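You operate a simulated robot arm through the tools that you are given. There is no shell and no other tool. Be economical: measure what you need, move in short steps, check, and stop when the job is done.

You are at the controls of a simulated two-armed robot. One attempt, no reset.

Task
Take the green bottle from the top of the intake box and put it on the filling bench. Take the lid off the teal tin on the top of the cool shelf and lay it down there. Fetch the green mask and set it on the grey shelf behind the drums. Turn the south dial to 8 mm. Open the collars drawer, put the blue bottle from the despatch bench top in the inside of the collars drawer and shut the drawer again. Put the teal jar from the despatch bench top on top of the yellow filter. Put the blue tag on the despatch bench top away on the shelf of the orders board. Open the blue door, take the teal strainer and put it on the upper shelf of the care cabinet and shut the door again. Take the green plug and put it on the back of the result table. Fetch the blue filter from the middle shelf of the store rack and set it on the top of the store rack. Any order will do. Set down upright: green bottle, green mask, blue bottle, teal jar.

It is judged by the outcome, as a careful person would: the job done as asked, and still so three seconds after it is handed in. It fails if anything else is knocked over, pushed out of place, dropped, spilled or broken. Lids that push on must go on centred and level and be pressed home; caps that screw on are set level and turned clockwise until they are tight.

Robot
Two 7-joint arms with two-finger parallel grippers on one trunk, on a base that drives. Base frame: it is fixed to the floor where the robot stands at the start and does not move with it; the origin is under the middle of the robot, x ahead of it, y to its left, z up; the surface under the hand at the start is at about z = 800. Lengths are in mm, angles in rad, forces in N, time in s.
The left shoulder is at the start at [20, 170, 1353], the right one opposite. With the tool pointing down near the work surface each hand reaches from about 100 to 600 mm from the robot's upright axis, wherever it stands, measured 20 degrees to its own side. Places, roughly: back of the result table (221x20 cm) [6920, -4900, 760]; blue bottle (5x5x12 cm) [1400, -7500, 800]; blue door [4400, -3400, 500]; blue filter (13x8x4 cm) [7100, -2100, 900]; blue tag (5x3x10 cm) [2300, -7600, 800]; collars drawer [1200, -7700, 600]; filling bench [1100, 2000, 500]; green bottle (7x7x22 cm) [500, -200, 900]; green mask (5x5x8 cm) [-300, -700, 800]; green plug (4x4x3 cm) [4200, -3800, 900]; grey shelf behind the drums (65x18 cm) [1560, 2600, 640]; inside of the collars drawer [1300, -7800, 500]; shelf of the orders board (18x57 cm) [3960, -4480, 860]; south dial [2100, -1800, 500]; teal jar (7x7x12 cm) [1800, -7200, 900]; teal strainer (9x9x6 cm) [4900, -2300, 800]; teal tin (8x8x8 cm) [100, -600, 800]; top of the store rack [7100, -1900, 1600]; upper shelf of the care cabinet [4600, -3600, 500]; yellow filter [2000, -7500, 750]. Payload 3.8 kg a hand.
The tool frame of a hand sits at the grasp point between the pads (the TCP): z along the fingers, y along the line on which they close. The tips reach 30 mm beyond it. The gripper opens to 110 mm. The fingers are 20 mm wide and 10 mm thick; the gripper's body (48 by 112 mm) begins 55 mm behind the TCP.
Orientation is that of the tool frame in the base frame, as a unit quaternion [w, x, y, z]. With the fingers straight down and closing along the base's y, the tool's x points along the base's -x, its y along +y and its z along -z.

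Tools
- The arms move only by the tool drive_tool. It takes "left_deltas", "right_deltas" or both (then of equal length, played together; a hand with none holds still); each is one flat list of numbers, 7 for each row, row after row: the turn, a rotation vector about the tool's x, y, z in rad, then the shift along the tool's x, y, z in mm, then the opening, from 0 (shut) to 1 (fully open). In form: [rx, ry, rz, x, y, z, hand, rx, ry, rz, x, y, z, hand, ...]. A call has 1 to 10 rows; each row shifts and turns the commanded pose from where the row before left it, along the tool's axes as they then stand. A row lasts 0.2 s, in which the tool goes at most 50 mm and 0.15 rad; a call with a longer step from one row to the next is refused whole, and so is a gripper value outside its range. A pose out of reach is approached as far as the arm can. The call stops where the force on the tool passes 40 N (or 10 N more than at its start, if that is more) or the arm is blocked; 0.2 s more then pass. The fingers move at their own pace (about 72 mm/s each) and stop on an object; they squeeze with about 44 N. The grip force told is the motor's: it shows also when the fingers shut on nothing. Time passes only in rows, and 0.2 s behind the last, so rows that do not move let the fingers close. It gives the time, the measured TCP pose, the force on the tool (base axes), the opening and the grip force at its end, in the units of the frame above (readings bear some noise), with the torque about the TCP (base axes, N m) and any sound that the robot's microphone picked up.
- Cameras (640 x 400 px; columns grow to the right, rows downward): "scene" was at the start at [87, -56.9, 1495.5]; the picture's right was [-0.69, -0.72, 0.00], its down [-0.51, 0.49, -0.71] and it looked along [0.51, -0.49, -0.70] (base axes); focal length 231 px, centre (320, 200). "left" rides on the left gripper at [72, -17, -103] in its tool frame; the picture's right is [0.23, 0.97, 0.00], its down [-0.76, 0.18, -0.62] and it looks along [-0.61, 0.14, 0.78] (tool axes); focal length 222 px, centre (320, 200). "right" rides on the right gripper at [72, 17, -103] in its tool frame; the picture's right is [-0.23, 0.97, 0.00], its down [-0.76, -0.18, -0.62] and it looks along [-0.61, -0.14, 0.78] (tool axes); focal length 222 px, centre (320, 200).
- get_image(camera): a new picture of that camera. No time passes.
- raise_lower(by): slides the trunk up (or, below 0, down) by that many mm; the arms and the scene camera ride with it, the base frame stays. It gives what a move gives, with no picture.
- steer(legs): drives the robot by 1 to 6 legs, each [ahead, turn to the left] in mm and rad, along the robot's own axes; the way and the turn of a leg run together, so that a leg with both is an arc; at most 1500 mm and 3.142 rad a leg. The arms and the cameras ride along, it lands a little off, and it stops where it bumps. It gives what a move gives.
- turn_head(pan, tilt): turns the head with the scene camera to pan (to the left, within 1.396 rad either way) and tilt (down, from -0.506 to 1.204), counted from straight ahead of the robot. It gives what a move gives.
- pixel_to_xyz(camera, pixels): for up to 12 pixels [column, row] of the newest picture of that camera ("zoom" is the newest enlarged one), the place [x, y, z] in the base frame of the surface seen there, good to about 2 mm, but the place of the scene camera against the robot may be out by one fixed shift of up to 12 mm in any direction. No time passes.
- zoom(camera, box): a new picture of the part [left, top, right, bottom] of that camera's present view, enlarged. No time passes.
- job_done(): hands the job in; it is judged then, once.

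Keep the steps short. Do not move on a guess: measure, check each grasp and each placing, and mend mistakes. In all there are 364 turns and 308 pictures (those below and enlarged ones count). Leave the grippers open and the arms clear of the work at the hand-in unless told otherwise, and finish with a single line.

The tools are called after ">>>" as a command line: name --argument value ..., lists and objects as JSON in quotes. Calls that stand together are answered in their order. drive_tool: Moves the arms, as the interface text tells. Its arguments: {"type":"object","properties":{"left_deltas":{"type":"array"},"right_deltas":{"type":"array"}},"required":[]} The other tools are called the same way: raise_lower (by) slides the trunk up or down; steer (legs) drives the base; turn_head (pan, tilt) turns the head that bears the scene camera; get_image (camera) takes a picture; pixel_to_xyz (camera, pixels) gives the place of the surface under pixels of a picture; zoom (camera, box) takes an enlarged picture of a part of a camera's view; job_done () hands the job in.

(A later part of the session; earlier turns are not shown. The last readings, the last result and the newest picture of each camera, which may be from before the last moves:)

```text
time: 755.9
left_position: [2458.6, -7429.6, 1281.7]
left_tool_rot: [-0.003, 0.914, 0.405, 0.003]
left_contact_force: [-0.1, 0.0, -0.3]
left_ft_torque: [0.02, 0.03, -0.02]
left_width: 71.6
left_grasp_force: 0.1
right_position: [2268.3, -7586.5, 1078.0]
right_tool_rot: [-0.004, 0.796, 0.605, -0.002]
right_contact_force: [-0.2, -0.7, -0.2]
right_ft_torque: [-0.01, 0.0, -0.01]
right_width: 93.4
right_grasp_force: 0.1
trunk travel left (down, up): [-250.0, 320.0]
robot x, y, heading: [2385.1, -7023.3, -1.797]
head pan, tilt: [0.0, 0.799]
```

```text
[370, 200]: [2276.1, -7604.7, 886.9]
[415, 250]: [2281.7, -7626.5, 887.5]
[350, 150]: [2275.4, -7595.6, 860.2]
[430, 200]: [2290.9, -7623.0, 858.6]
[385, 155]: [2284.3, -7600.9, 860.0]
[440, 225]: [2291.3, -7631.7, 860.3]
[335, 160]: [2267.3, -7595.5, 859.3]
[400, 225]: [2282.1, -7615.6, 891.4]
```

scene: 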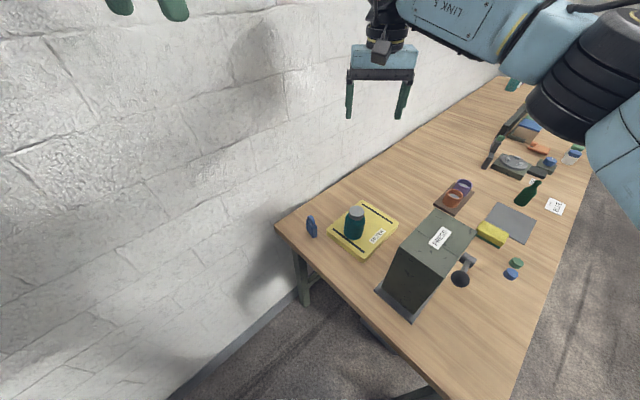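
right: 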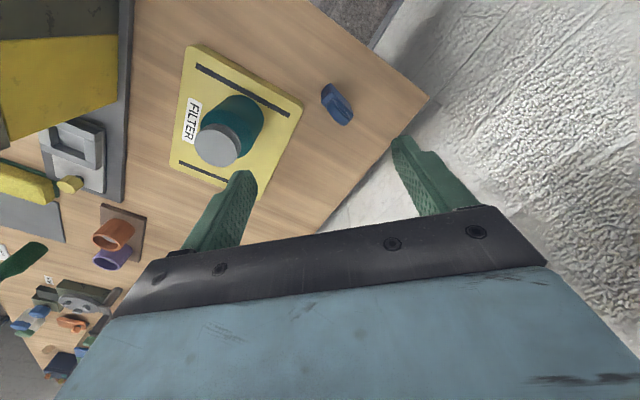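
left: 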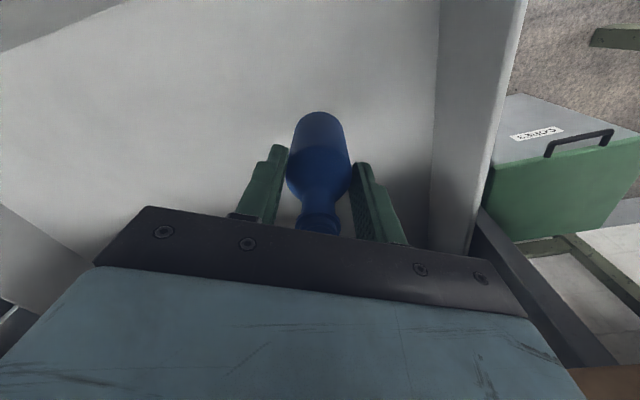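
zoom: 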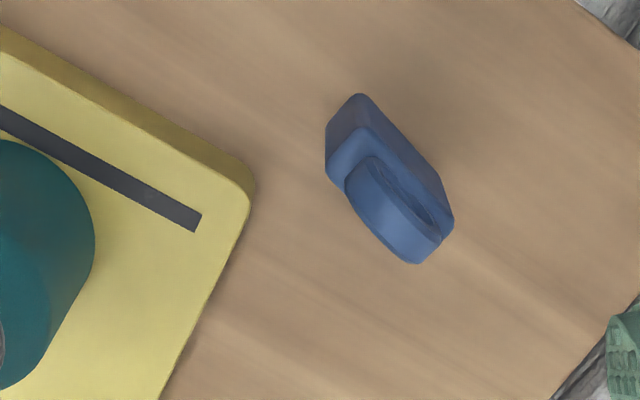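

The tag stands with its thin side (30 mm) along t; centre (2281,-7613), body top 860, ring top about 895. I drive 45 mm nearer and turn the hand to close across the thin side.

>>> steer --legs '[[45, 0]]'

>>> drive_tool --right_deltas '[0, 0, -0.135, 0, 0, 0, 0.7, 0, 0, -0.135, 0, 0, 0, 0.7, 0, 0, -0.135, 0, 0, 0, 0.7, 0, 0, -0.135, 0, 0, 0, 0.7, 0, 0, -0.135, 0, 0, 0, 0.7, 0, 0, -0.135, 0, 0, 0, 0.7]'

>>> get_image --camera "right"

```text
time: 756.8
left_position: [2449.2, -7473.7, 1280.1]
left_tool_rot: [-0.005, 0.914, 0.405, 0.003]
left_contact_force: [-0.6, 0.0, -0.4]
left_ft_torque: [0.03, -0.01, 0.01]
left_width: 71.7
left_grasp_force: 0.0
right_position: [2259.8, -7631.0, 1077.3]
right_tool_rot: [-0.003, 0.795, 0.607, -0.002]
right_contact_force: [0.0, 1.0, -0.4]
right_ft_torque: [-0.02, -0.01, 0.01]
right_width: 93.7
right_grasp_force: 0.2
trunk travel left (down, up): [-250.0, 320.0]
robot x, y, heading: [2383.5, -7067.9, -1.799]
head pan, tilt: [0.0, 0.799]
```

```text
time: 758.2
left_position: [2448.7, -7472.6, 1281.1]
left_tool_rot: [-0.003, 0.914, 0.405, 0.002]
left_contact_force: [0.3, 0.3, 0.0]
left_ft_torque: [0.0, -0.01, -0.01]
left_width: 71.6
left_grasp_force: 0.2
right_position: [2252.2, -7624.4, 1074.4]
right_tool_rot: [-0.004, 0.578, 0.816, -0.002]
right_contact_force: [-0.4, 0.7, -0.5]
right_ft_torque: [0.04, 0.01, -0.01]
right_width: 77.3
right_grasp_force: 0.1
right hand out of reach, approached as far as the arm can: row 5, 6
trunk travel left (down, up): [-250.0, 320.0]
robot x, y, heading: [2378.5, -7066.6, -1.798]
head pan, tilt: [0.0, 0.799]
```

```text
58 pictures are left
```

right: 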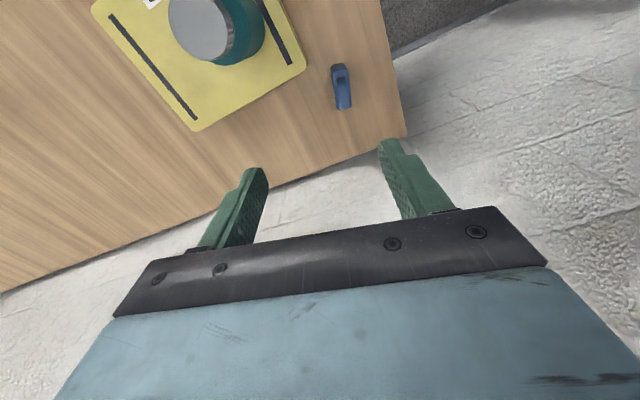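

>>> zoom --camera "right" --box '[280, 40, 400, 130]'

>>> pixel_to_xyz --camera "right" --pixels '[[344, 104], [340, 85], [338, 68], [333, 70], [348, 95], [336, 100], [345, 68]]'

```text
4.44 times, centred on (340, 85) of right
```

zoom: 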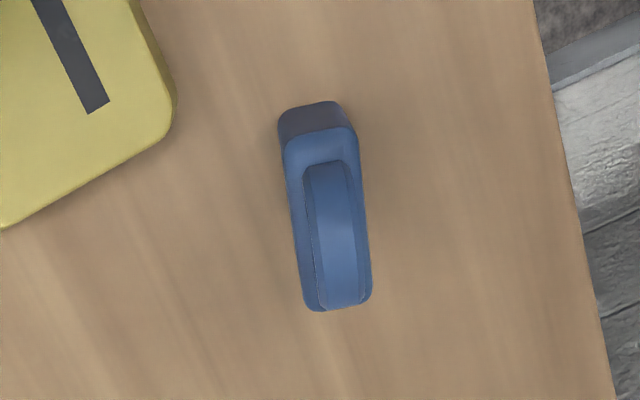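

```text
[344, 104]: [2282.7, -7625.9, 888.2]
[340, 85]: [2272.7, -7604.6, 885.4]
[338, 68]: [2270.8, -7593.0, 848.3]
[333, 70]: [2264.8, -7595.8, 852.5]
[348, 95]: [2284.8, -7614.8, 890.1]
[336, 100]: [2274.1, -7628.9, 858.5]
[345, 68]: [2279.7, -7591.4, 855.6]
```

>>> drive_tool --right_deltas '[0, 0, 0, 2.3, 29.5, 0, 0.7]'

>>> raise_lower --by -120

>>> get_image --camera "right"

```text
time: 758.6
left_position: [2449.6, -7471.6, 1279.6]
left_tool_rot: [-0.004, 0.914, 0.405, 0.002]
left_contact_force: [0.0, 0.7, 0.1]
left_ft_torque: [0.03, 0.04, 0.0]
left_width: 71.6
left_grasp_force: 0.1
right_position: [2278.8, -7612.2, 1075.3]
right_tool_rot: [-0.004, 0.578, 0.816, -0.002]
right_contact_force: [-0.9, 0.7, -0.2]
right_ft_torque: [-0.03, 0.04, 0.01]
right_width: 77.0
right_grasp_force: 0.1
trunk travel left (down, up): [-250.0, 320.0]
robot x, y, heading: [2376.8, -7063.3, -1.798]
head pan, tilt: [0.0, 0.799]
```

```text
time: 760.1
left_position: [2449.4, -7472.6, 1162.3]
left_tool_rot: [-0.004, 0.914, 0.405, 0.002]
left_contact_force: [1.3, 0.0, 0.1]
left_ft_torque: [0.0, 0.03, -0.01]
left_width: 71.5
left_grasp_force: 0.1
right_position: [2277.1, -7611.3, 955.3]
right_tool_rot: [-0.003, 0.578, 0.816, -0.001]
right_contact_force: [0.5, -0.4, -1.5]
right_ft_torque: [-0.01, 0.0, 0.02]
right_width: 77.1
right_grasp_force: 0.1
trunk travel left (down, up): [-130.0, 440.0]
robot x, y, heading: [2375.7, -7067.7, -1.798]
head pan, tilt: [0.0, 0.799]
```

```text
56 pictures are left
```

right: 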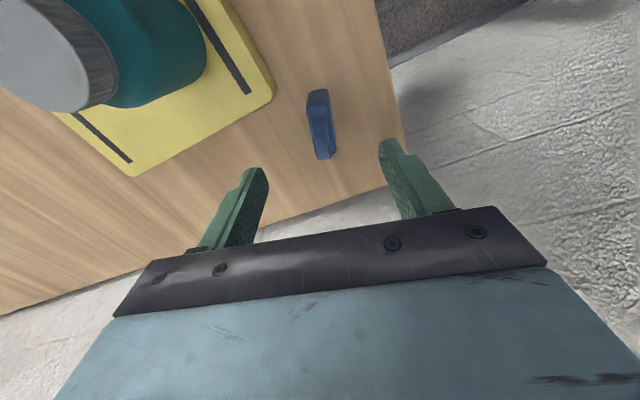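

Centred. Down to z 850 (the jar is 16 mm clear of the gripper body) and close.

>>> drive_tool --right_deltas '[0, 0, 0, 0, 0, 40, 0.6, 0, 0, 0, 0, 0, 40, 0.6, 0, 0, 0, 0, 0, 24, 0.6, 0, 0, 0, 0, 0, 0, 0, 0, 0, 0, 0, 0, 0, 0, 0, 0, 0, 0, 0, 0, 0]'

>>> get_image --camera "right"

```text
time: 760.9
left_position: [2469.1, -7452.4, 1165.7]
left_tool_rot: [0.0, 0.914, 0.405, -0.009]
left_contact_force: [1.2, -1.5, -1.5]
left_ft_torque: [-0.01, 0.08, -0.01]
left_width: 71.6
left_grasp_force: 0.0
right_position: [2319.3, -7596.0, 891.6]
right_tool_rot: [0.002, 0.56, 0.828, -0.033]
right_contact_force: [-0.2, -0.2, -0.5]
right_ft_torque: [0.01, -0.03, 0.02]
right_width: 66.1
right_grasp_force: 0.0
trunk travel left (down, up): [-130.0, 440.0]
robot x, y, heading: [2384.8, -7061.0, -1.794]
head pan, tilt: [0.0, 0.799]
stopped in row 3 (right hand): the force on the tool passed its limit at 52 N (the readings are from after the stop); the commanded pose is now the measured one
```

```text
55 pictures are left
```

right: 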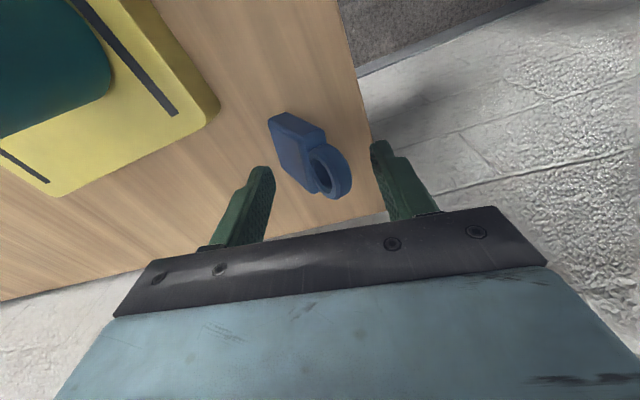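

A push of 52 N moved the hand sideways: some part of the arm touched something. I raise the trunk and look.

>>> raise_lower --by 200

>>> get_image --camera "scene"

```text
time: 763.1
left_position: [2449.7, -7470.6, 1361.5]
left_tool_rot: [-0.004, 0.915, 0.404, 0.001]
left_contact_force: [-0.4, -0.3, 0.2]
left_ft_torque: [0.02, -0.04, 0.02]
left_width: 71.4
left_grasp_force: 0.0
right_position: [2294.1, -7612.0, 1075.7]
right_tool_rot: [0.002, 0.568, 0.823, -0.018]
right_contact_force: [0.1, 0.5, -0.1]
right_ft_torque: [-0.02, 0.02, 0.02]
right_width: 66.1
right_grasp_force: 0.0
trunk travel left (down, up): [-330.0, 240.0]
robot x, y, heading: [2381.3, -7062.8, -1.795]
head pan, tilt: [0.0, 0.799]
```

```text
54 pictures are left
```

scene: 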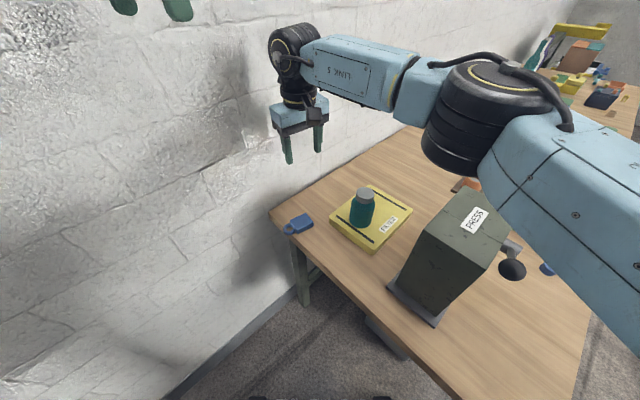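

The tag has been tipped onto its side (my right elbow met the press); jar and press still stand as before. I withdraw the right arm and take the lying tag with the left hand, whose elbow side is free.

>>> zoom --camera "scene" --box '[260, 170, 460, 330]'

>>> pixel_to_xyz --camera "scene" --pixels '[[298, 222], [288, 229], [308, 217], [303, 228], [363, 195], [410, 310], [440, 320], [470, 205], [425, 265]]'

```text
2.50 times, centred on (360, 250) of scene
```

zoom: 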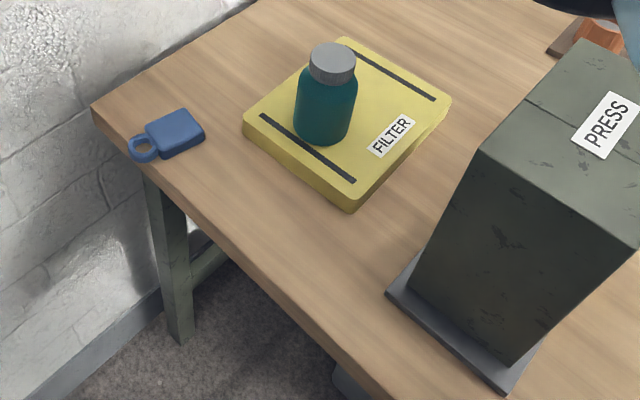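

```text
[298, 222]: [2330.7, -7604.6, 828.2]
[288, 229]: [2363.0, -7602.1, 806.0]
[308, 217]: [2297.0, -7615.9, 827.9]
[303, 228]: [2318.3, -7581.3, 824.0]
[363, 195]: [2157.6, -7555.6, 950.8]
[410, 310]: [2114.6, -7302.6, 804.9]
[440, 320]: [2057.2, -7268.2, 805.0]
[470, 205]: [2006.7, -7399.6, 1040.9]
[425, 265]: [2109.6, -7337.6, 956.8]
```

>>> drive_tool --right_deltas '[0, 0, 0, 0, 0, -45, 0.6, 0, 0, 0, 10, 0, -45, 0.6, 0, 0, 0, 45, 0, -15, 0.6, 0, 0, 0, 48, 0, 0, 0.6, 0, 0, 0, 48, 0, 0, 0.6, 0, 0, 0, 48, 0, 0, 0.6, 0, 0, 0, 40, -10, 0, 0.6]'

>>> drive_tool --left_deltas '[0, 0, 0, -47.2, -1.6, 0, 0.8, 0, 0, 0, -47.2, -1.6, 0, 0.8, 0, 0, 0, -47.2, -1.6, 0, 0.8, 0, 0, 0, -47.2, -1.6, 0, 0.8, 0, 0, 0.124, 0, 0, 30, 0.8, 0, 0, 0.124, 0, 0, 30, 0.8, 0, 0, 0.124, 0, 0, 30, 0.8, 0, 0, 0.124, 0, 0, 30, 0.8, 0, 0, 0.124, 0, 0, 30, 0.8]'

>>> get_image --camera "left"

```text
time: 764.7
left_position: [2448.9, -7468.9, 1361.1]
left_tool_rot: [-0.003, 0.915, 0.404, 0.002]
left_contact_force: [0.4, 0.0, -0.2]
left_ft_torque: [-0.01, -0.01, 0.02]
left_width: 71.4
left_grasp_force: 0.0
right_position: [2199.1, -7388.6, 1176.2]
right_tool_rot: [0.002, 0.569, 0.822, -0.017]
right_contact_force: [0.6, 0.2, -0.6]
right_ft_torque: [0.02, -0.02, 0.0]
right_width: 65.9
right_grasp_force: 0.2
trunk travel left (down, up): [-330.0, 240.0]
robot x, y, heading: [2378.9, -7068.8, -1.792]
head pan, tilt: [0.0, 0.799]
```

```text
time: 766.7
left_position: [2362.4, -7539.2, 1207.5]
left_tool_rot: [-0.013, 0.986, 0.165, -0.001]
left_contact_force: [0.0, 0.3, -0.9]
left_ft_torque: [-0.02, -0.06, -0.04]
left_width: 88.1
left_grasp_force: 0.0
left hand out of reach, approached as far as the arm can: row 4, 6, 7, 8, 9
right_position: [2199.0, -7389.0, 1176.5]
right_tool_rot: [0.002, 0.567, 0.823, -0.018]
right_contact_force: [-0.3, 0.0, -0.3]
right_ft_torque: [-0.02, -0.04, -0.02]
right_width: 66.1
right_grasp_force: 0.0
trunk travel left (down, up): [-330.0, 240.0]
robot x, y, heading: [2380.3, -7063.6, -1.79]
head pan, tilt: [0.0, 0.799]
```

```text
52 pictures are left
```

left: 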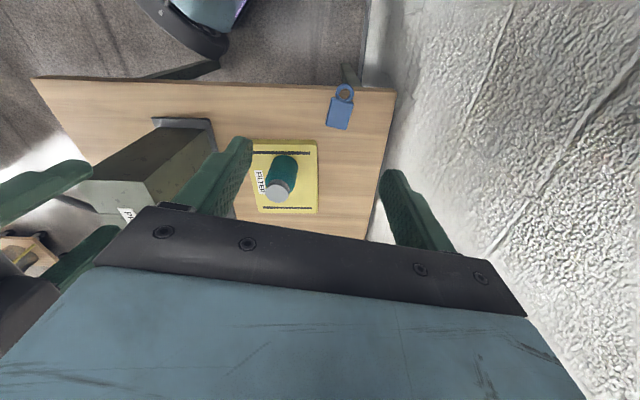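

Turning the robot 0.35 rad right puts the tag in the left hand's best direction.

>>> steer --legs '[[0, -0.35]]'

>>> get_image --camera "left"

```text
time: 768.1
left_position: [2201.9, -7505.2, 1207.0]
left_tool_rot: [-0.014, 1.0, -0.007, 0.001]
left_contact_force: [0.0, 0.7, -0.5]
left_ft_torque: [0.01, -0.06, 0.0]
left_width: 87.9
left_grasp_force: 0.1
right_position: [2099.9, -7309.1, 1176.1]
right_tool_rot: [-0.001, 0.701, 0.713, -0.016]
right_contact_force: [-0.5, 1.0, -0.3]
right_ft_torque: [0.0, 0.03, -0.04]
right_width: 66.1
right_grasp_force: 0.1
trunk travel left (down, up): [-330.0, 240.0]
robot x, y, heading: [2378.6, -7062.1, -2.139]
head pan, tilt: [0.0, 0.799]
```

```text
51 pictures are left
```

left: 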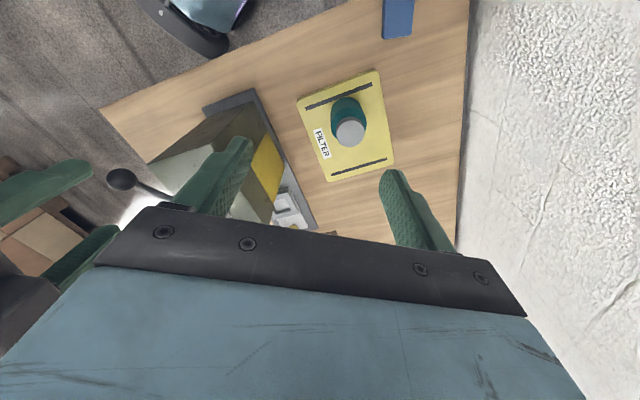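

>>> drive_tool --left_deltas '[-0.028, 0, -0.1, 0, 0, 0, 0.8, 0, 0, -0.11, 0, 0, 0, 0.8, 0, 0, 0, 21, 30, 10, 0.8, 0, 0, 0, 21, 30, 10, 0.8, 0, 0, 0, 21, 30, 10, 0.8, 0, 0, 0, 20, 30, 10, 0.8]'

>>> get_image --camera "left"

```text
time: 769.5
left_position: [2282.7, -7578.9, 1177.5]
left_tool_rot: [0.0, 0.995, 0.098, 0.002]
left_contact_force: [0.9, 0.6, -0.6]
left_ft_torque: [-0.02, 0.02, 0.03]
left_width: 88.1
left_grasp_force: 0.1
left hand out of reach, approached as far as the arm can: row 6
right_position: [2099.2, -7308.2, 1175.4]
right_tool_rot: [-0.001, 0.7, 0.714, -0.018]
right_contact_force: [0.8, -0.4, -0.4]
right_ft_torque: [-0.03, -0.03, -0.04]
right_width: 66.2
right_grasp_force: 0.1
trunk travel left (down, up): [-330.0, 240.0]
robot x, y, heading: [2376.2, -7062.8, -2.143]
head pan, tilt: [0.0, 0.799]
```

```text
50 pictures are left
```

left: 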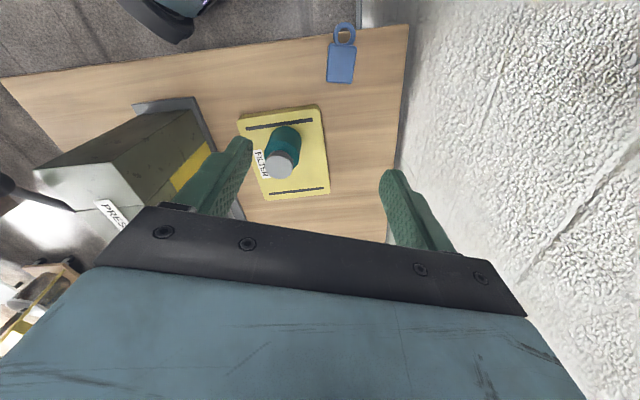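

>>> drive_tool --left_deltas '[0, 0, 0, 0, 0, 48, 0.8, 0, 0, 0, 0, 0, 48, 0.8, 0, 0, 0, 0, 0, 48, 0.8, 0, 0, 0, 12, 19, 20, 0.8, 0, 0, 0, 12, 19, 20, 0.8, 0, 0, 0, 0, 0, 30, 0.8]'

>>> get_image --camera "left"

```text
time: 771.0
left_position: [2284.6, -7583.4, 1036.7]
left_tool_rot: [0.001, 0.995, 0.099, 0.002]
left_contact_force: [0.2, -0.4, -1.1]
left_ft_torque: [0.01, 0.0, 0.02]
left_width: 87.9
left_grasp_force: 0.0
left hand out of reach, approached as far as the arm can: row 3, 4, 5
right_position: [2100.1, -7309.1, 1175.4]
right_tool_rot: [-0.001, 0.701, 0.713, -0.018]
right_contact_force: [-0.1, -0.5, 0.3]
right_ft_torque: [0.04, -0.01, -0.03]
right_width: 66.0
right_grasp_force: 0.0
trunk travel left (down, up): [-330.0, 240.0]
robot x, y, heading: [2378.3, -7063.1, -2.144]
head pan, tilt: [0.0, 0.799]
```

```text
49 pictures are left
```

left: 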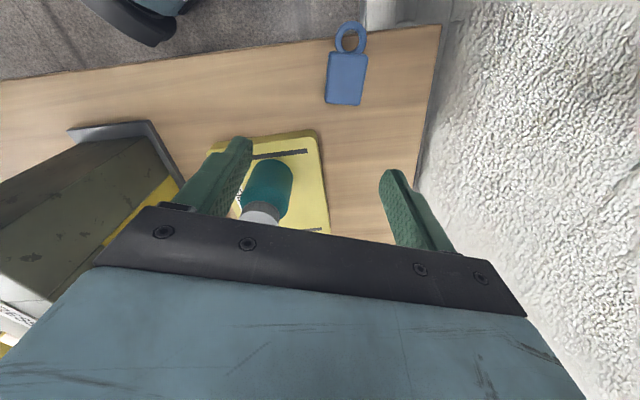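

Still about 25 mm short. I raise the left hand and move the robot 80 mm along the gap toward the wall, then face the tag again.

>>> drive_tool --left_deltas '[0, 0, 0, 0, 0, -48, 0.8, 0, 0, 0, 0, 0, -48, 0.8, 0, 0, 0, 20, 0, -40, 0.8]'

>>> steer --legs '[[0, 1.114], [85, 0], [0, -1.114]]'

>>> get_image --camera "left"

```text
time: 771.8
left_position: [2305.6, -7576.8, 1172.1]
left_tool_rot: [0.0, 0.995, 0.098, 0.002]
left_contact_force: [-0.7, -0.4, 0.3]
left_ft_torque: [-0.03, 0.01, 0.0]
left_width: 88.1
left_grasp_force: 0.0
right_position: [2101.8, -7309.3, 1176.2]
right_tool_rot: [-0.001, 0.701, 0.713, -0.018]
right_contact_force: [0.1, -0.4, -0.3]
right_ft_torque: [-0.03, 0.04, -0.03]
right_width: 65.9
right_grasp_force: 0.0
trunk travel left (down, up): [-330.0, 240.0]
robot x, y, heading: [2380.2, -7065.9, -2.143]
head pan, tilt: [0.0, 0.799]
```

```text
time: 775.4
left_position: [2814.8, -7406.1, 1173.7]
left_tool_rot: [-0.009, 0.806, 0.592, 0.007]
left_contact_force: [-3.1, 9.3, 1.6]
left_ft_torque: [-0.87, -0.36, 0.26]
left_width: 88.1
left_grasp_force: 0.1
right_position: [2484.1, -7467.6, 1176.8]
right_tool_rot: [0.007, 0.238, 0.971, -0.017]
right_contact_force: [-0.3, -0.1, 0.8]
right_ft_torque: [-0.02, 0.02, -0.01]
right_width: 66.3
right_grasp_force: 0.0
trunk travel left (down, up): [-330.0, 240.0]
robot x, y, heading: [2400.6, -7108.5, -1.068]
head pan, tilt: [0.0, 0.799]
stopped in leg 2: the force on the tool passed its limit at 166 N (the readings are from after the stop); the commanded pose is now the measured one
```

```text
48 pictures are left
```

left: 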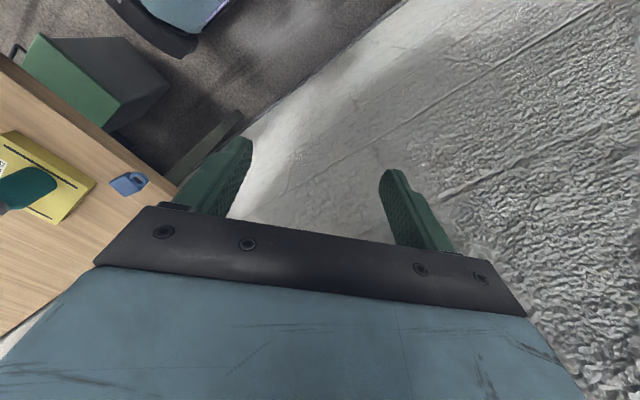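

The left hand touched the wall while turning (nothing harmed); the robot has moved about 50 mm, which is enough. I turn back to face the tag.

>>> steer --legs '[[0, -1.05]]'

>>> get_image --camera "left"

```text
time: 776.2
left_position: [2812.5, -7407.0, 1173.1]
left_tool_rot: [-0.01, 0.806, 0.591, 0.01]
left_contact_force: [-2.6, 18.3, 0.8]
left_ft_torque: [-1.9, -0.42, 0.72]
left_width: 88.2
left_grasp_force: 0.1
right_position: [2479.2, -7466.1, 1176.2]
right_tool_rot: [0.008, 0.244, 0.97, -0.017]
right_contact_force: [0.2, 0.0, 1.3]
right_ft_torque: [0.02, 0.01, 0.0]
right_width: 66.2
right_grasp_force: 0.0
trunk travel left (down, up): [-330.0, 240.0]
robot x, y, heading: [2401.9, -7107.5, -1.078]
head pan, tilt: [0.0, 0.799]
stopped in leg 1: the robot was blocked; the commanded pose is now the measured one
```

```text
47 pictures are left
```

left: 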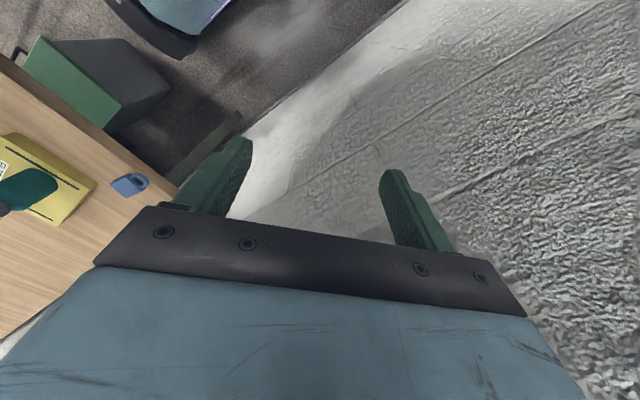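

I draw the left hand off the wall first, then turn.

>>> drive_tool --left_deltas '[0, 0, 0, 26, -29, 0, 0.8, 0, 0, 0, 26, -29, 0, 0.8, 0, 0, 0, 26, -29, 0, 0.8, 0, 0, 0, 26, -29, 0, 0.8]'

>>> steer --legs '[[0, -1.05]]'

>>> get_image --camera "left"

```text
time: 777.2
left_position: [2731.5, -7274.3, 1175.4]
left_tool_rot: [-0.01, 0.808, 0.589, 0.009]
left_contact_force: [0.2, 0.7, 0.1]
left_ft_torque: [-0.07, -0.04, -0.04]
left_width: 87.9
left_grasp_force: 0.2
right_position: [2478.5, -7467.4, 1176.1]
right_tool_rot: [0.006, 0.246, 0.969, -0.017]
right_contact_force: [-0.2, -0.2, -0.2]
right_ft_torque: [0.01, 0.03, -0.02]
right_width: 66.1
right_grasp_force: 0.0
trunk travel left (down, up): [-330.0, 240.0]
robot x, y, heading: [2405.9, -7104.9, -1.084]
head pan, tilt: [0.0, 0.799]
```

```text
time: 779.8
left_position: [2490.7, -7439.2, 1191.3]
left_tool_rot: [0.01, 0.975, 0.22, 0.008]
left_contact_force: [-0.3, -0.1, 0.8]
left_ft_torque: [0.02, -0.01, 0.0]
left_width: 88.2
left_grasp_force: 0.0
right_position: [2169.2, -7365.2, 1181.0]
right_tool_rot: [0.009, 0.628, 0.778, -0.024]
right_contact_force: [0.1, -0.1, 0.4]
right_ft_torque: [0.02, -0.01, 0.0]
right_width: 65.9
right_grasp_force: 0.0
trunk travel left (down, up): [-330.0, 240.0]
robot x, y, heading: [2401.9, -7092.3, -1.914]
head pan, tilt: [0.0, 0.799]
stopped in leg 1: the robot was blocked; the commanded pose is now the measured one
```

```text
46 pictures are left
```

left: 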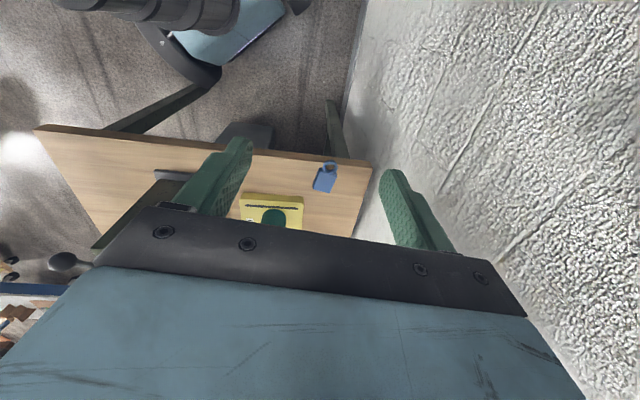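

Blocked by the bench leg, but now the tag is within the left hand's reach (522 mm). I go over it.

>>> drive_tool --left_deltas '[0, 0, 0, -44, 15, 15, 0.8, 0, 0, 0, -44, 15, 15, 0.8, 0, 0, 0, -44, 15, 15, 0.8, 0, 0, 0, -44, 15, 15, 0.8, 0, 0, 0, -44, 15, 15, 0.8, 0, 0, 0.118, 0, 0, 40, 0.8, 0, 0, 0.118, 0, 0, 40, 0.8]'

>>> get_image --camera "left"

>>> pixel_to_xyz --camera "left" --pixels '[[320, 120], [325, 100], [315, 140], [330, 110], [340, 80]]'

```text
time: 781.4
left_position: [2329.5, -7624.9, 1093.4]
left_tool_rot: [-0.003, 0.98, 0.201, 0.008]
left_contact_force: [0.8, -0.4, 0.4]
left_ft_torque: [-0.01, 0.02, 0.0]
left_width: 88.1
left_grasp_force: 0.0
left hand out of reach, approached as far as the arm can: row 6, 7
right_position: [2177.3, -7393.7, 1175.6]
right_tool_rot: [0.001, 0.629, 0.777, -0.017]
right_contact_force: [0.8, -0.1, -0.4]
right_ft_torque: [0.0, 0.01, -0.01]
right_width: 66.2
right_grasp_force: 0.0
trunk travel left (down, up): [-330.0, 240.0]
robot x, y, heading: [2400.3, -7095.3, -1.922]
head pan, tilt: [0.0, 0.799]
```

```text
45 pictures are left
```

left: 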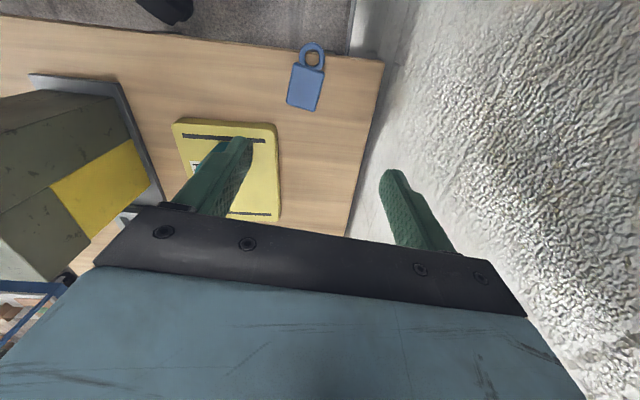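

```text
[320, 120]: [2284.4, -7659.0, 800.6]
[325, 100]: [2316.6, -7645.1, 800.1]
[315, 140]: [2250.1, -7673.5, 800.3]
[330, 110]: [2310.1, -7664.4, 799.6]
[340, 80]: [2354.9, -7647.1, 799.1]
```

>>> pixel_to_xyz --camera "left" --pixels '[[305, 88], [290, 100], [322, 75], [298, 70], [315, 108], [311, 50]]'

```text
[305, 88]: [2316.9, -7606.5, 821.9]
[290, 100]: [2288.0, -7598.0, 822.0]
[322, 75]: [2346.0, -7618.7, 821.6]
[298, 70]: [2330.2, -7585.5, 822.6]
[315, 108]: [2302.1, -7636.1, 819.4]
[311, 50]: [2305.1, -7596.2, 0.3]
```

>>> drive_tool --left_deltas '[0, 0, 0, -4.2, -21.9, 10, 0.75, 0, 0, 0, 0, 0, 48, 0.75, 0, 0, 0, 0, 0, 48, 0.75, 0, 0, 0, 0, 0, 48, 0.75, 0, 0, 0, 0, 0, 48, 0.75, 0, 0, 0, 0, 0, 30, 0.75]'

>>> get_image --camera "left"

```text
time: 782.8
left_position: [2321.3, -7604.0, 858.5]
left_tool_rot: [-0.004, 0.979, 0.202, 0.008]
left_contact_force: [0.3, 0.3, -0.3]
left_ft_torque: [-0.01, 0.0, 0.03]
left_width: 82.7
left_grasp_force: 0.0
right_position: [2176.2, -7393.5, 1174.1]
right_tool_rot: [-0.001, 0.629, 0.777, -0.017]
right_contact_force: [0.2, 0.9, 0.0]
right_ft_torque: [0.02, -0.02, -0.02]
right_width: 66.0
right_grasp_force: 0.1
trunk travel left (down, up): [-330.0, 240.0]
robot x, y, heading: [2399.2, -7097.9, -1.925]
head pan, tilt: [0.0, 0.799]
```

```text
44 pictures are left
```

left: 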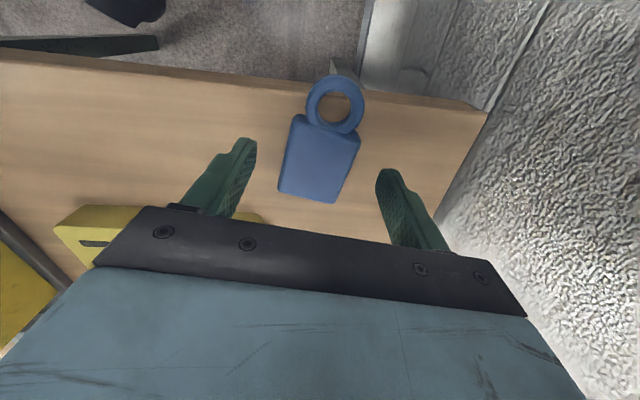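

>>> drive_tool --left_deltas '[0, 0, 0, 0, 0, 24, 0.75, 0, 0, 0, 0, 0, 0, 0, 0, 0, 0, 0, 0, 0, 0, 0, 0, 0, 0, 0, 0, 0, 0, 0, 0, 0, 0, -20, 0, 0, 0, 0, 0, 0, -45, 0, 0, 0, 0, 0, 0, -48, 0, 0, 0, 0, 0, 0, -48, 0, 0, 0, 0, 0, 0, -48, 0]'

>>> get_image --camera "left"

```text
time: 784.8
left_position: [2318.3, -7608.4, 1040.6]
left_tool_rot: [-0.004, 0.979, 0.202, 0.008]
left_contact_force: [0.3, 1.2, -1.4]
left_ft_torque: [-0.01, 0.02, 0.0]
left_width: 48.8
left_grasp_force: 43.7
right_position: [2178.2, -7394.6, 1175.3]
right_tool_rot: [0.0, 0.628, 0.778, -0.017]
right_contact_force: [-0.8, -0.1, -0.2]
right_ft_torque: [0.03, 0.01, -0.01]
right_width: 66.3
right_grasp_force: 0.0
trunk travel left (down, up): [-330.0, 240.0]
robot x, y, heading: [2401.1, -7094.3, -1.918]
head pan, tilt: [0.0, 0.799]
```

```text
43 pictures are left
```

left: 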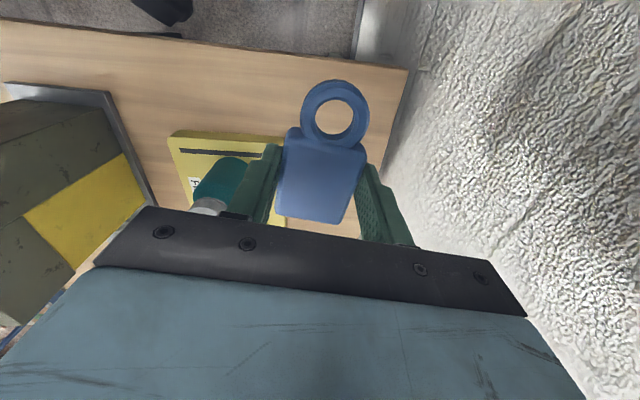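

The tag is held (49 mm). I pull it in close to the robot, back out of the gap, and drive east along the corridor to the orders board.

>>> drive_tool --left_deltas '[0, 0, 0, 27, -29, -20, 0, 0, 0, 0, 27, -29, -20, 0, 0, 0, 0, 27, -29, -20, 0, 0, 0, 0, 27, -29, -20, 0, 0, 0, 0, 27, -29, -20, 0, 0, 0, 0, 27, -29, -10, 0]'

>>> raise_lower --by 120

>>> steer --legs '[[0, 0.88], [-800, 0], [0, 1.571], [1300, 0], [1300, 0], [0, 1.3]]'

>>> turn_head --pan 0.0 --tilt 0.5

>>> get_image --camera "scene"

```text
time: 786.1
left_position: [2399.5, -7378.9, 1156.5]
left_tool_rot: [-0.001, 0.979, 0.204, 0.007]
left_contact_force: [-0.4, 0.0, -1.5]
left_ft_torque: [0.05, -0.04, -0.02]
left_width: 49.1
left_grasp_force: 44.0
right_position: [2179.1, -7385.5, 1176.8]
right_tool_rot: [0.001, 0.628, 0.778, -0.019]
right_contact_force: [-0.1, -0.5, -0.1]
right_ft_torque: [0.04, -0.03, -0.01]
right_width: 66.0
right_grasp_force: 0.0
trunk travel left (down, up): [-330.0, 240.0]
robot x, y, heading: [2403.4, -7098.4, -1.923]
head pan, tilt: [0.0, 0.799]
```

```text
time: 787.6
left_position: [2395.8, -7381.7, 1277.0]
left_tool_rot: [-0.001, 0.979, 0.202, 0.007]
left_contact_force: [0.1, 0.1, -0.6]
left_ft_torque: [-0.04, -0.02, 0.0]
left_width: 49.0
left_grasp_force: 44.2
right_position: [2176.2, -7386.9, 1296.5]
right_tool_rot: [0.002, 0.629, 0.777, -0.018]
right_contact_force: [0.0, -1.2, -0.6]
right_ft_torque: [-0.04, 0.0, 0.0]
right_width: 65.9
right_grasp_force: 0.0
trunk travel left (down, up): [-450.0, 120.0]
robot x, y, heading: [2403.5, -7097.8, -1.922]
head pan, tilt: [0.0, 0.799]
```

```text
time: 813.6
left_position: [4025.5, -4759.2, 1274.6]
left_tool_rot: [-0.006, -0.507, 0.862, -0.007]
left_contact_force: [0.5, -0.4, -0.9]
left_ft_torque: [0.0, 0.0, -0.02]
left_width: 48.8
left_grasp_force: 43.7
right_position: [4195.0, -4619.9, 1294.2]
right_tool_rot: [-0.017, 0.939, -0.344, -0.004]
right_contact_force: [1.0, 0.5, 0.2]
right_ft_torque: [0.03, 0.01, -0.01]
right_width: 65.7
right_grasp_force: 0.0
trunk travel left (down, up): [-450.0, 120.0]
robot x, y, heading: [4200.0, -4988.9, 1.872]
head pan, tilt: [0.0, 0.799]
```

```text
time: 814.4
left_position: [4024.6, -4759.1, 1274.4]
left_tool_rot: [-0.006, -0.508, 0.862, -0.006]
left_contact_force: [0.4, 1.3, -1.0]
left_ft_torque: [0.04, -0.01, -0.01]
left_width: 48.9
left_grasp_force: 43.8
right_position: [4195.2, -4618.3, 1295.8]
right_tool_rot: [-0.016, 0.939, -0.344, -0.005]
right_contact_force: [-0.4, 0.3, -0.3]
right_ft_torque: [0.02, -0.02, -0.02]
right_width: 65.9
right_grasp_force: 0.1
trunk travel left (down, up): [-450.0, 120.0]
robot x, y, heading: [4198.8, -4989.8, 1.874]
head pan, tilt: [0.0, 0.499]
```

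```text
42 pictures are left
```

scene: 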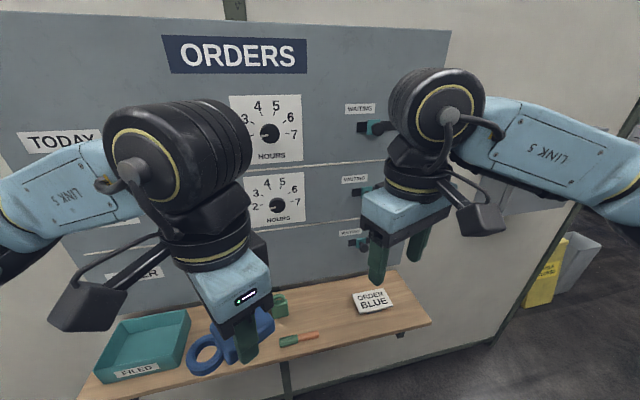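

>>> pixel_to_xyz --camera "scene" --pixels '[[335, 310], [350, 325], [405, 295], [420, 315], [330, 300], [300, 330], [315, 350], [260, 350], [205, 320], [410, 280]]'

>>> zoom --camera "scene" --box '[240, 240, 460, 390]'

```text
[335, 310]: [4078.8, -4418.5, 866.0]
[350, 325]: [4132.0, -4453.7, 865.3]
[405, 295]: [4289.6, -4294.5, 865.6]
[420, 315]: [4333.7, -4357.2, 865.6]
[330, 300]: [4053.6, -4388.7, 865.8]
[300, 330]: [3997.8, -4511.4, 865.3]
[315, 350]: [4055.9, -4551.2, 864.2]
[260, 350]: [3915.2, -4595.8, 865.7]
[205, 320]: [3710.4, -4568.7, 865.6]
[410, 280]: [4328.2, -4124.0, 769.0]
```

```text
2.67 times, centred on (350, 315) of scene
```

zoom: 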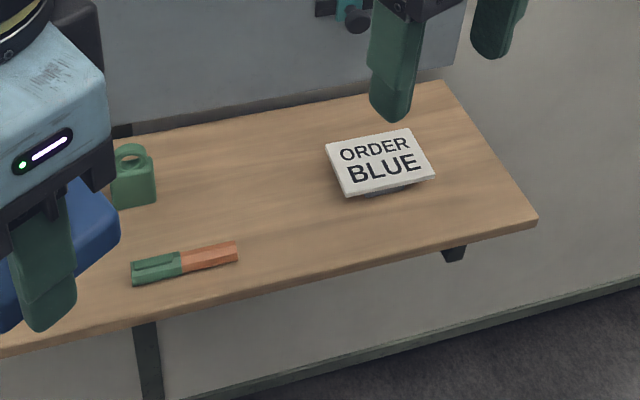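

A free spot on the shelf lies between the green tag and the "ORDER BLUE" card, about (4080,-4427), z 861. I turn right 0.4 rad and come 90 mm nearer.

>>> steer --legs '[[0, -0.4], [90, 0]]'

>>> get_image --camera "left"

```text
time: 816.7
left_position: [4136.0, -4619.1, 1274.4]
left_tool_rot: [-0.007, -0.327, 0.945, -0.005]
left_contact_force: [0.3, 0.3, -0.8]
left_ft_torque: [0.03, 0.0, 0.02]
left_width: 48.7
left_grasp_force: 44.4
right_position: [4345.8, -4554.2, 1295.3]
right_tool_rot: [-0.016, 0.853, -0.521, -0.001]
right_contact_force: [1.1, 0.6, -0.2]
right_ft_torque: [0.0, 0.06, -0.01]
right_width: 66.2
right_grasp_force: 0.1
trunk travel left (down, up): [-450.0, 120.0]
robot x, y, heading: [4208.6, -4896.8, 1.479]
head pan, tilt: [0.0, 0.499]
```

```text
40 pictures are left
```

left: 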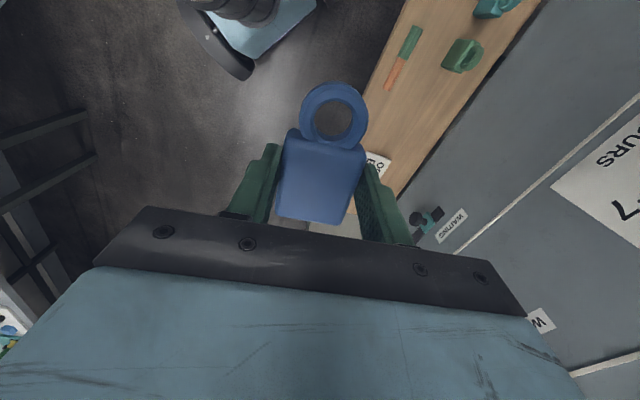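

>>> get_image --camera "scene"

```text
39 pictures are left
```

scene: 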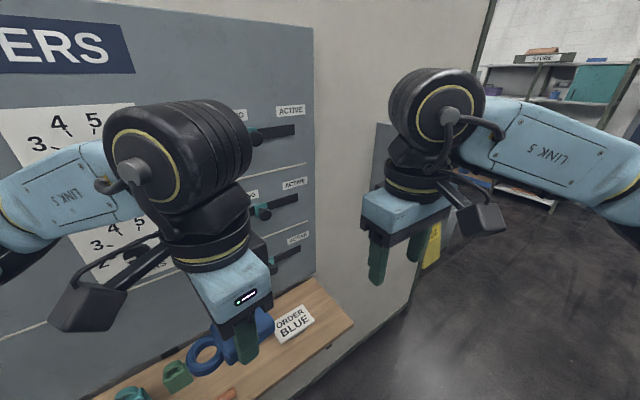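

>>> pixel_to_xyz --camera "scene" --pixels '[[178, 375], [188, 368], [277, 325], [290, 342], [312, 318], [225, 390], [235, 375], [205, 385], [345, 320], [290, 308]]'

```text
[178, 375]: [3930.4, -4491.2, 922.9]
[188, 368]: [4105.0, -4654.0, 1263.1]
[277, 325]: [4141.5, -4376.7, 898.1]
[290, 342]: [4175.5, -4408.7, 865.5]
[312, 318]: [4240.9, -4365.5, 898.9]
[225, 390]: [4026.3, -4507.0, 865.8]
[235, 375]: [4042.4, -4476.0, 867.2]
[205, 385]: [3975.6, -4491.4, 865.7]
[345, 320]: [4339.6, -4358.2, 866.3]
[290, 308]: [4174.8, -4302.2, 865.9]
```

>>> drive_tool --left_deltas '[0, 0, 0, -18.6, 37.5, 0, 0, 0, 0, 0, -18.6, 37.5, 0, 0, 0, 0, 0, -18.6, 37.5, 0, 0, 0, 0, 0, -18.6, 37.5, 0, 0, 0, 0, 0, -18.5, 37.7, 0, 0, 0, 0, 0, 0, 0, 45, 0, 0, 0, 0, 0, 0, 45, 0, 0, 0, 0, 0, 0, 45, 0]'

>>> get_image --camera "left"

>>> get_image --camera "scene"

```text
time: 818.5
left_position: [4090.5, -4417.1, 1138.2]
left_tool_rot: [-0.008, -0.328, 0.945, -0.004]
left_contact_force: [0.7, 0.6, -0.4]
left_ft_torque: [-0.04, -0.04, 0.0]
left_width: 48.7
left_grasp_force: 43.8
right_position: [4346.0, -4555.0, 1295.6]
right_tool_rot: [-0.016, 0.853, -0.522, -0.001]
right_contact_force: [-0.9, 0.1, 0.1]
right_ft_torque: [-0.02, -0.03, -0.03]
right_width: 66.1
right_grasp_force: 0.0
trunk travel left (down, up): [-450.0, 120.0]
robot x, y, heading: [4205.5, -4900.5, 1.477]
head pan, tilt: [0.0, 0.499]
```

```text
38 pictures are left
```

left: 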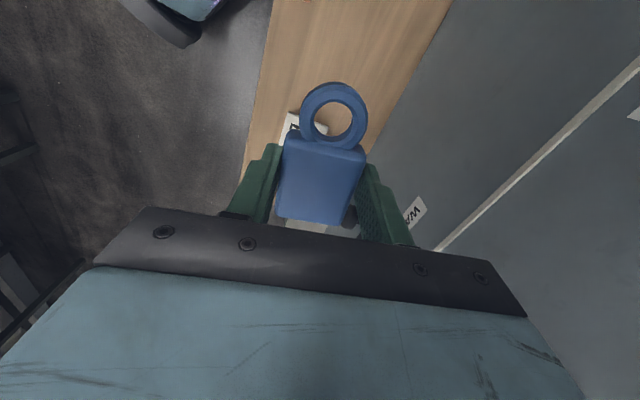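

```text
37 pictures are left
```

scene: 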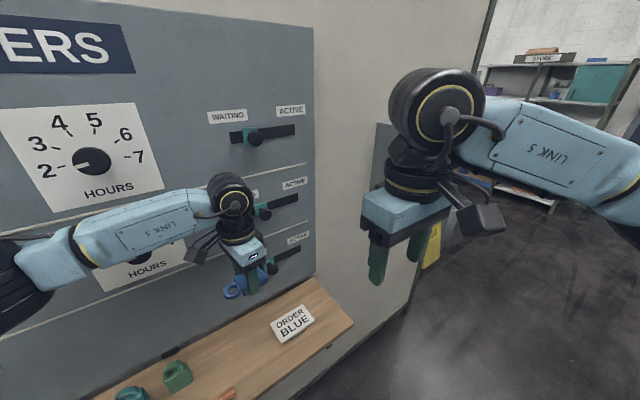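

>>> pixel_to_xyz --camera "scene" --pixels '[[272, 266], [290, 257], [262, 213], [255, 138], [232, 375], [285, 300], [245, 285]]'

```text
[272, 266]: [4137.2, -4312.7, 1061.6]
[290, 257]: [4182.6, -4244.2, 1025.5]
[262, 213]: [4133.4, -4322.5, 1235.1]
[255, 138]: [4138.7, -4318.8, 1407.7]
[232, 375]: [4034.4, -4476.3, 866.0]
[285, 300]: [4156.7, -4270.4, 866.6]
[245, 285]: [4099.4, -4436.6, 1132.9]
```

Knobs on the board are 114 mm clear of the hand. I lower the tag to the shelf.

>>> drive_tool --left_deltas '[0, 0, 0, 0, 0, 48, 0, 0, 0, 0, 0, 0, 48, 0, 0, 0, 0, 0, 0, 48, 0, 0, 0, 0, 0, 0, 48, 0, 0, 0, 0, 0, 0, 30, 0, 0, 0, 0, 0, 0, 12, 0, 0, 0, 0, 0, 0, 4, 0]'

>>> get_image --camera "left"

```text
time: 820.1
left_position: [4089.0, -4419.6, 898.5]
left_tool_rot: [-0.007, -0.327, 0.945, -0.005]
left_contact_force: [-1.0, -0.6, -1.0]
left_ft_torque: [0.02, -0.01, -0.03]
left_width: 48.9
left_grasp_force: 44.1
right_position: [4345.2, -4554.4, 1296.2]
right_tool_rot: [-0.017, 0.853, -0.521, -0.003]
right_contact_force: [0.0, -0.2, -0.5]
right_ft_torque: [0.03, 0.02, -0.01]
right_width: 66.1
right_grasp_force: 0.1
trunk travel left (down, up): [-450.0, 120.0]
robot x, y, heading: [4205.9, -4898.3, 1.478]
head pan, tilt: [0.0, 0.499]
```

```text
36 pictures are left
```

left: 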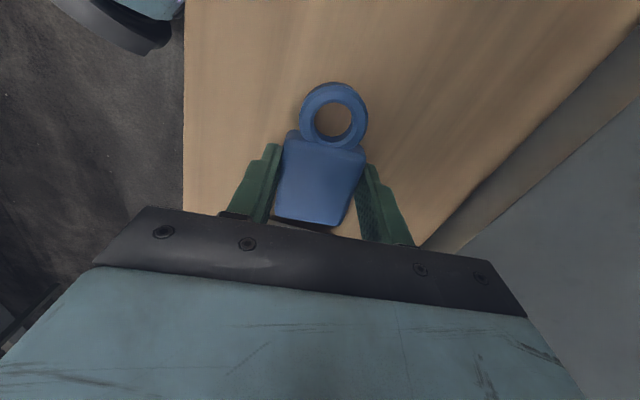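

>>> drive_tool --left_deltas '[0, 0, 0, 0, 0, 2, 0, 0, 0, 0, 0, 0, 1.5, 0, 0, 0, 0, 0, 0, 1.5, 0]'

```text
time: 820.9
left_position: [4088.3, -4419.7, 895.1]
left_tool_rot: [-0.007, -0.328, 0.945, -0.006]
left_contact_force: [-0.2, -0.1, -1.0]
left_ft_torque: [0.03, 0.01, -0.03]
left_width: 48.6
left_grasp_force: 44.2
right_position: [4346.4, -4555.4, 1294.3]
right_tool_rot: [-0.016, 0.852, -0.522, -0.002]
right_contact_force: [-0.7, 1.0, -0.4]
right_ft_torque: [0.01, 0.01, 0.01]
right_width: 65.7
right_grasp_force: 0.0
trunk travel left (down, up): [-450.0, 120.0]
robot x, y, heading: [4208.5, -4895.9, 1.477]
head pan, tilt: [0.0, 0.499]
```

>>> drive_tool --left_deltas '[0, 0, 0, 0, 0, 1.5, 0, 0, 0, 0, 0, 0, 1.5, 0, 0, 0, 0, 0, 0, 1, 0]'

```text
time: 821.7
left_position: [4087.8, -4420.6, 893.1]
left_tool_rot: [-0.007, -0.327, 0.945, -0.004]
left_contact_force: [-2.6, -1.8, 14.3]
left_ft_torque: [0.18, 0.26, 0.03]
left_width: 49.0
left_grasp_force: 43.8
right_position: [4345.7, -4556.6, 1296.1]
right_tool_rot: [-0.017, 0.853, -0.522, -0.002]
right_contact_force: [0.3, -0.4, -1.0]
right_ft_torque: [-0.03, 0.01, 0.01]
right_width: 65.9
right_grasp_force: 0.1
trunk travel left (down, up): [-450.0, 120.0]
robot x, y, heading: [4206.0, -4898.4, 1.481]
head pan, tilt: [0.0, 0.499]
```

Contact (14 N). Release and rise.

>>> drive_tool --left_deltas '[0, 0, 0, 0, 0, -1, 0.65, 0, 0, 0, 0, 0, 0, 0.65, 0, 0, 0, 0, 0, -25, 0.65, 0, 0, 0, 0, 0, -48, 0.65, 0, 0, 0, 0, 0, -48, 0.65, 0, 0, 0, 0, 0, -48, 0.65, 0, 0, 0, 0, -20, -40, 0.65, 0, 0, 0, 0, -45, 0, 0.65, 0, 0, 0, 0, -45, 0, 0.65, 0, 0, 0, 0, -45, 0, 0.65]'

>>> get_image --camera "scene"

```text
time: 823.9
left_position: [4190.7, -4539.3, 1102.4]
left_tool_rot: [-0.008, -0.328, 0.944, -0.004]
left_contact_force: [0.3, 0.2, -0.7]
left_ft_torque: [0.03, 0.02, 0.0]
left_width: 71.3
left_grasp_force: 0.0
right_position: [4347.4, -4555.7, 1294.3]
right_tool_rot: [-0.017, 0.853, -0.522, -0.002]
right_contact_force: [-0.6, -0.3, 0.6]
right_ft_torque: [-0.02, 0.04, -0.02]
right_width: 65.9
right_grasp_force: 0.1
trunk travel left (down, up): [-450.0, 120.0]
robot x, y, heading: [4208.3, -4897.3, 1.477]
head pan, tilt: [0.0, 0.499]
```

```text
35 pictures are left
```

scene: 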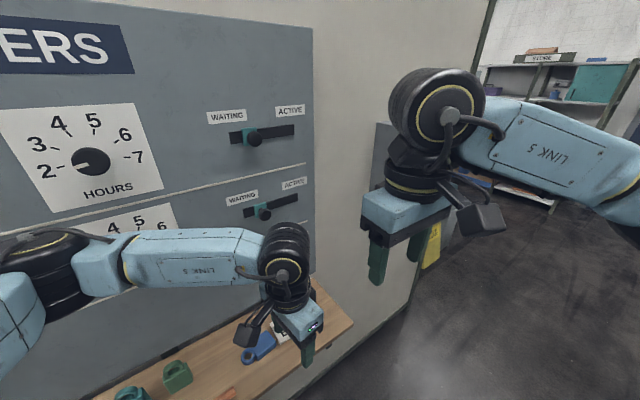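

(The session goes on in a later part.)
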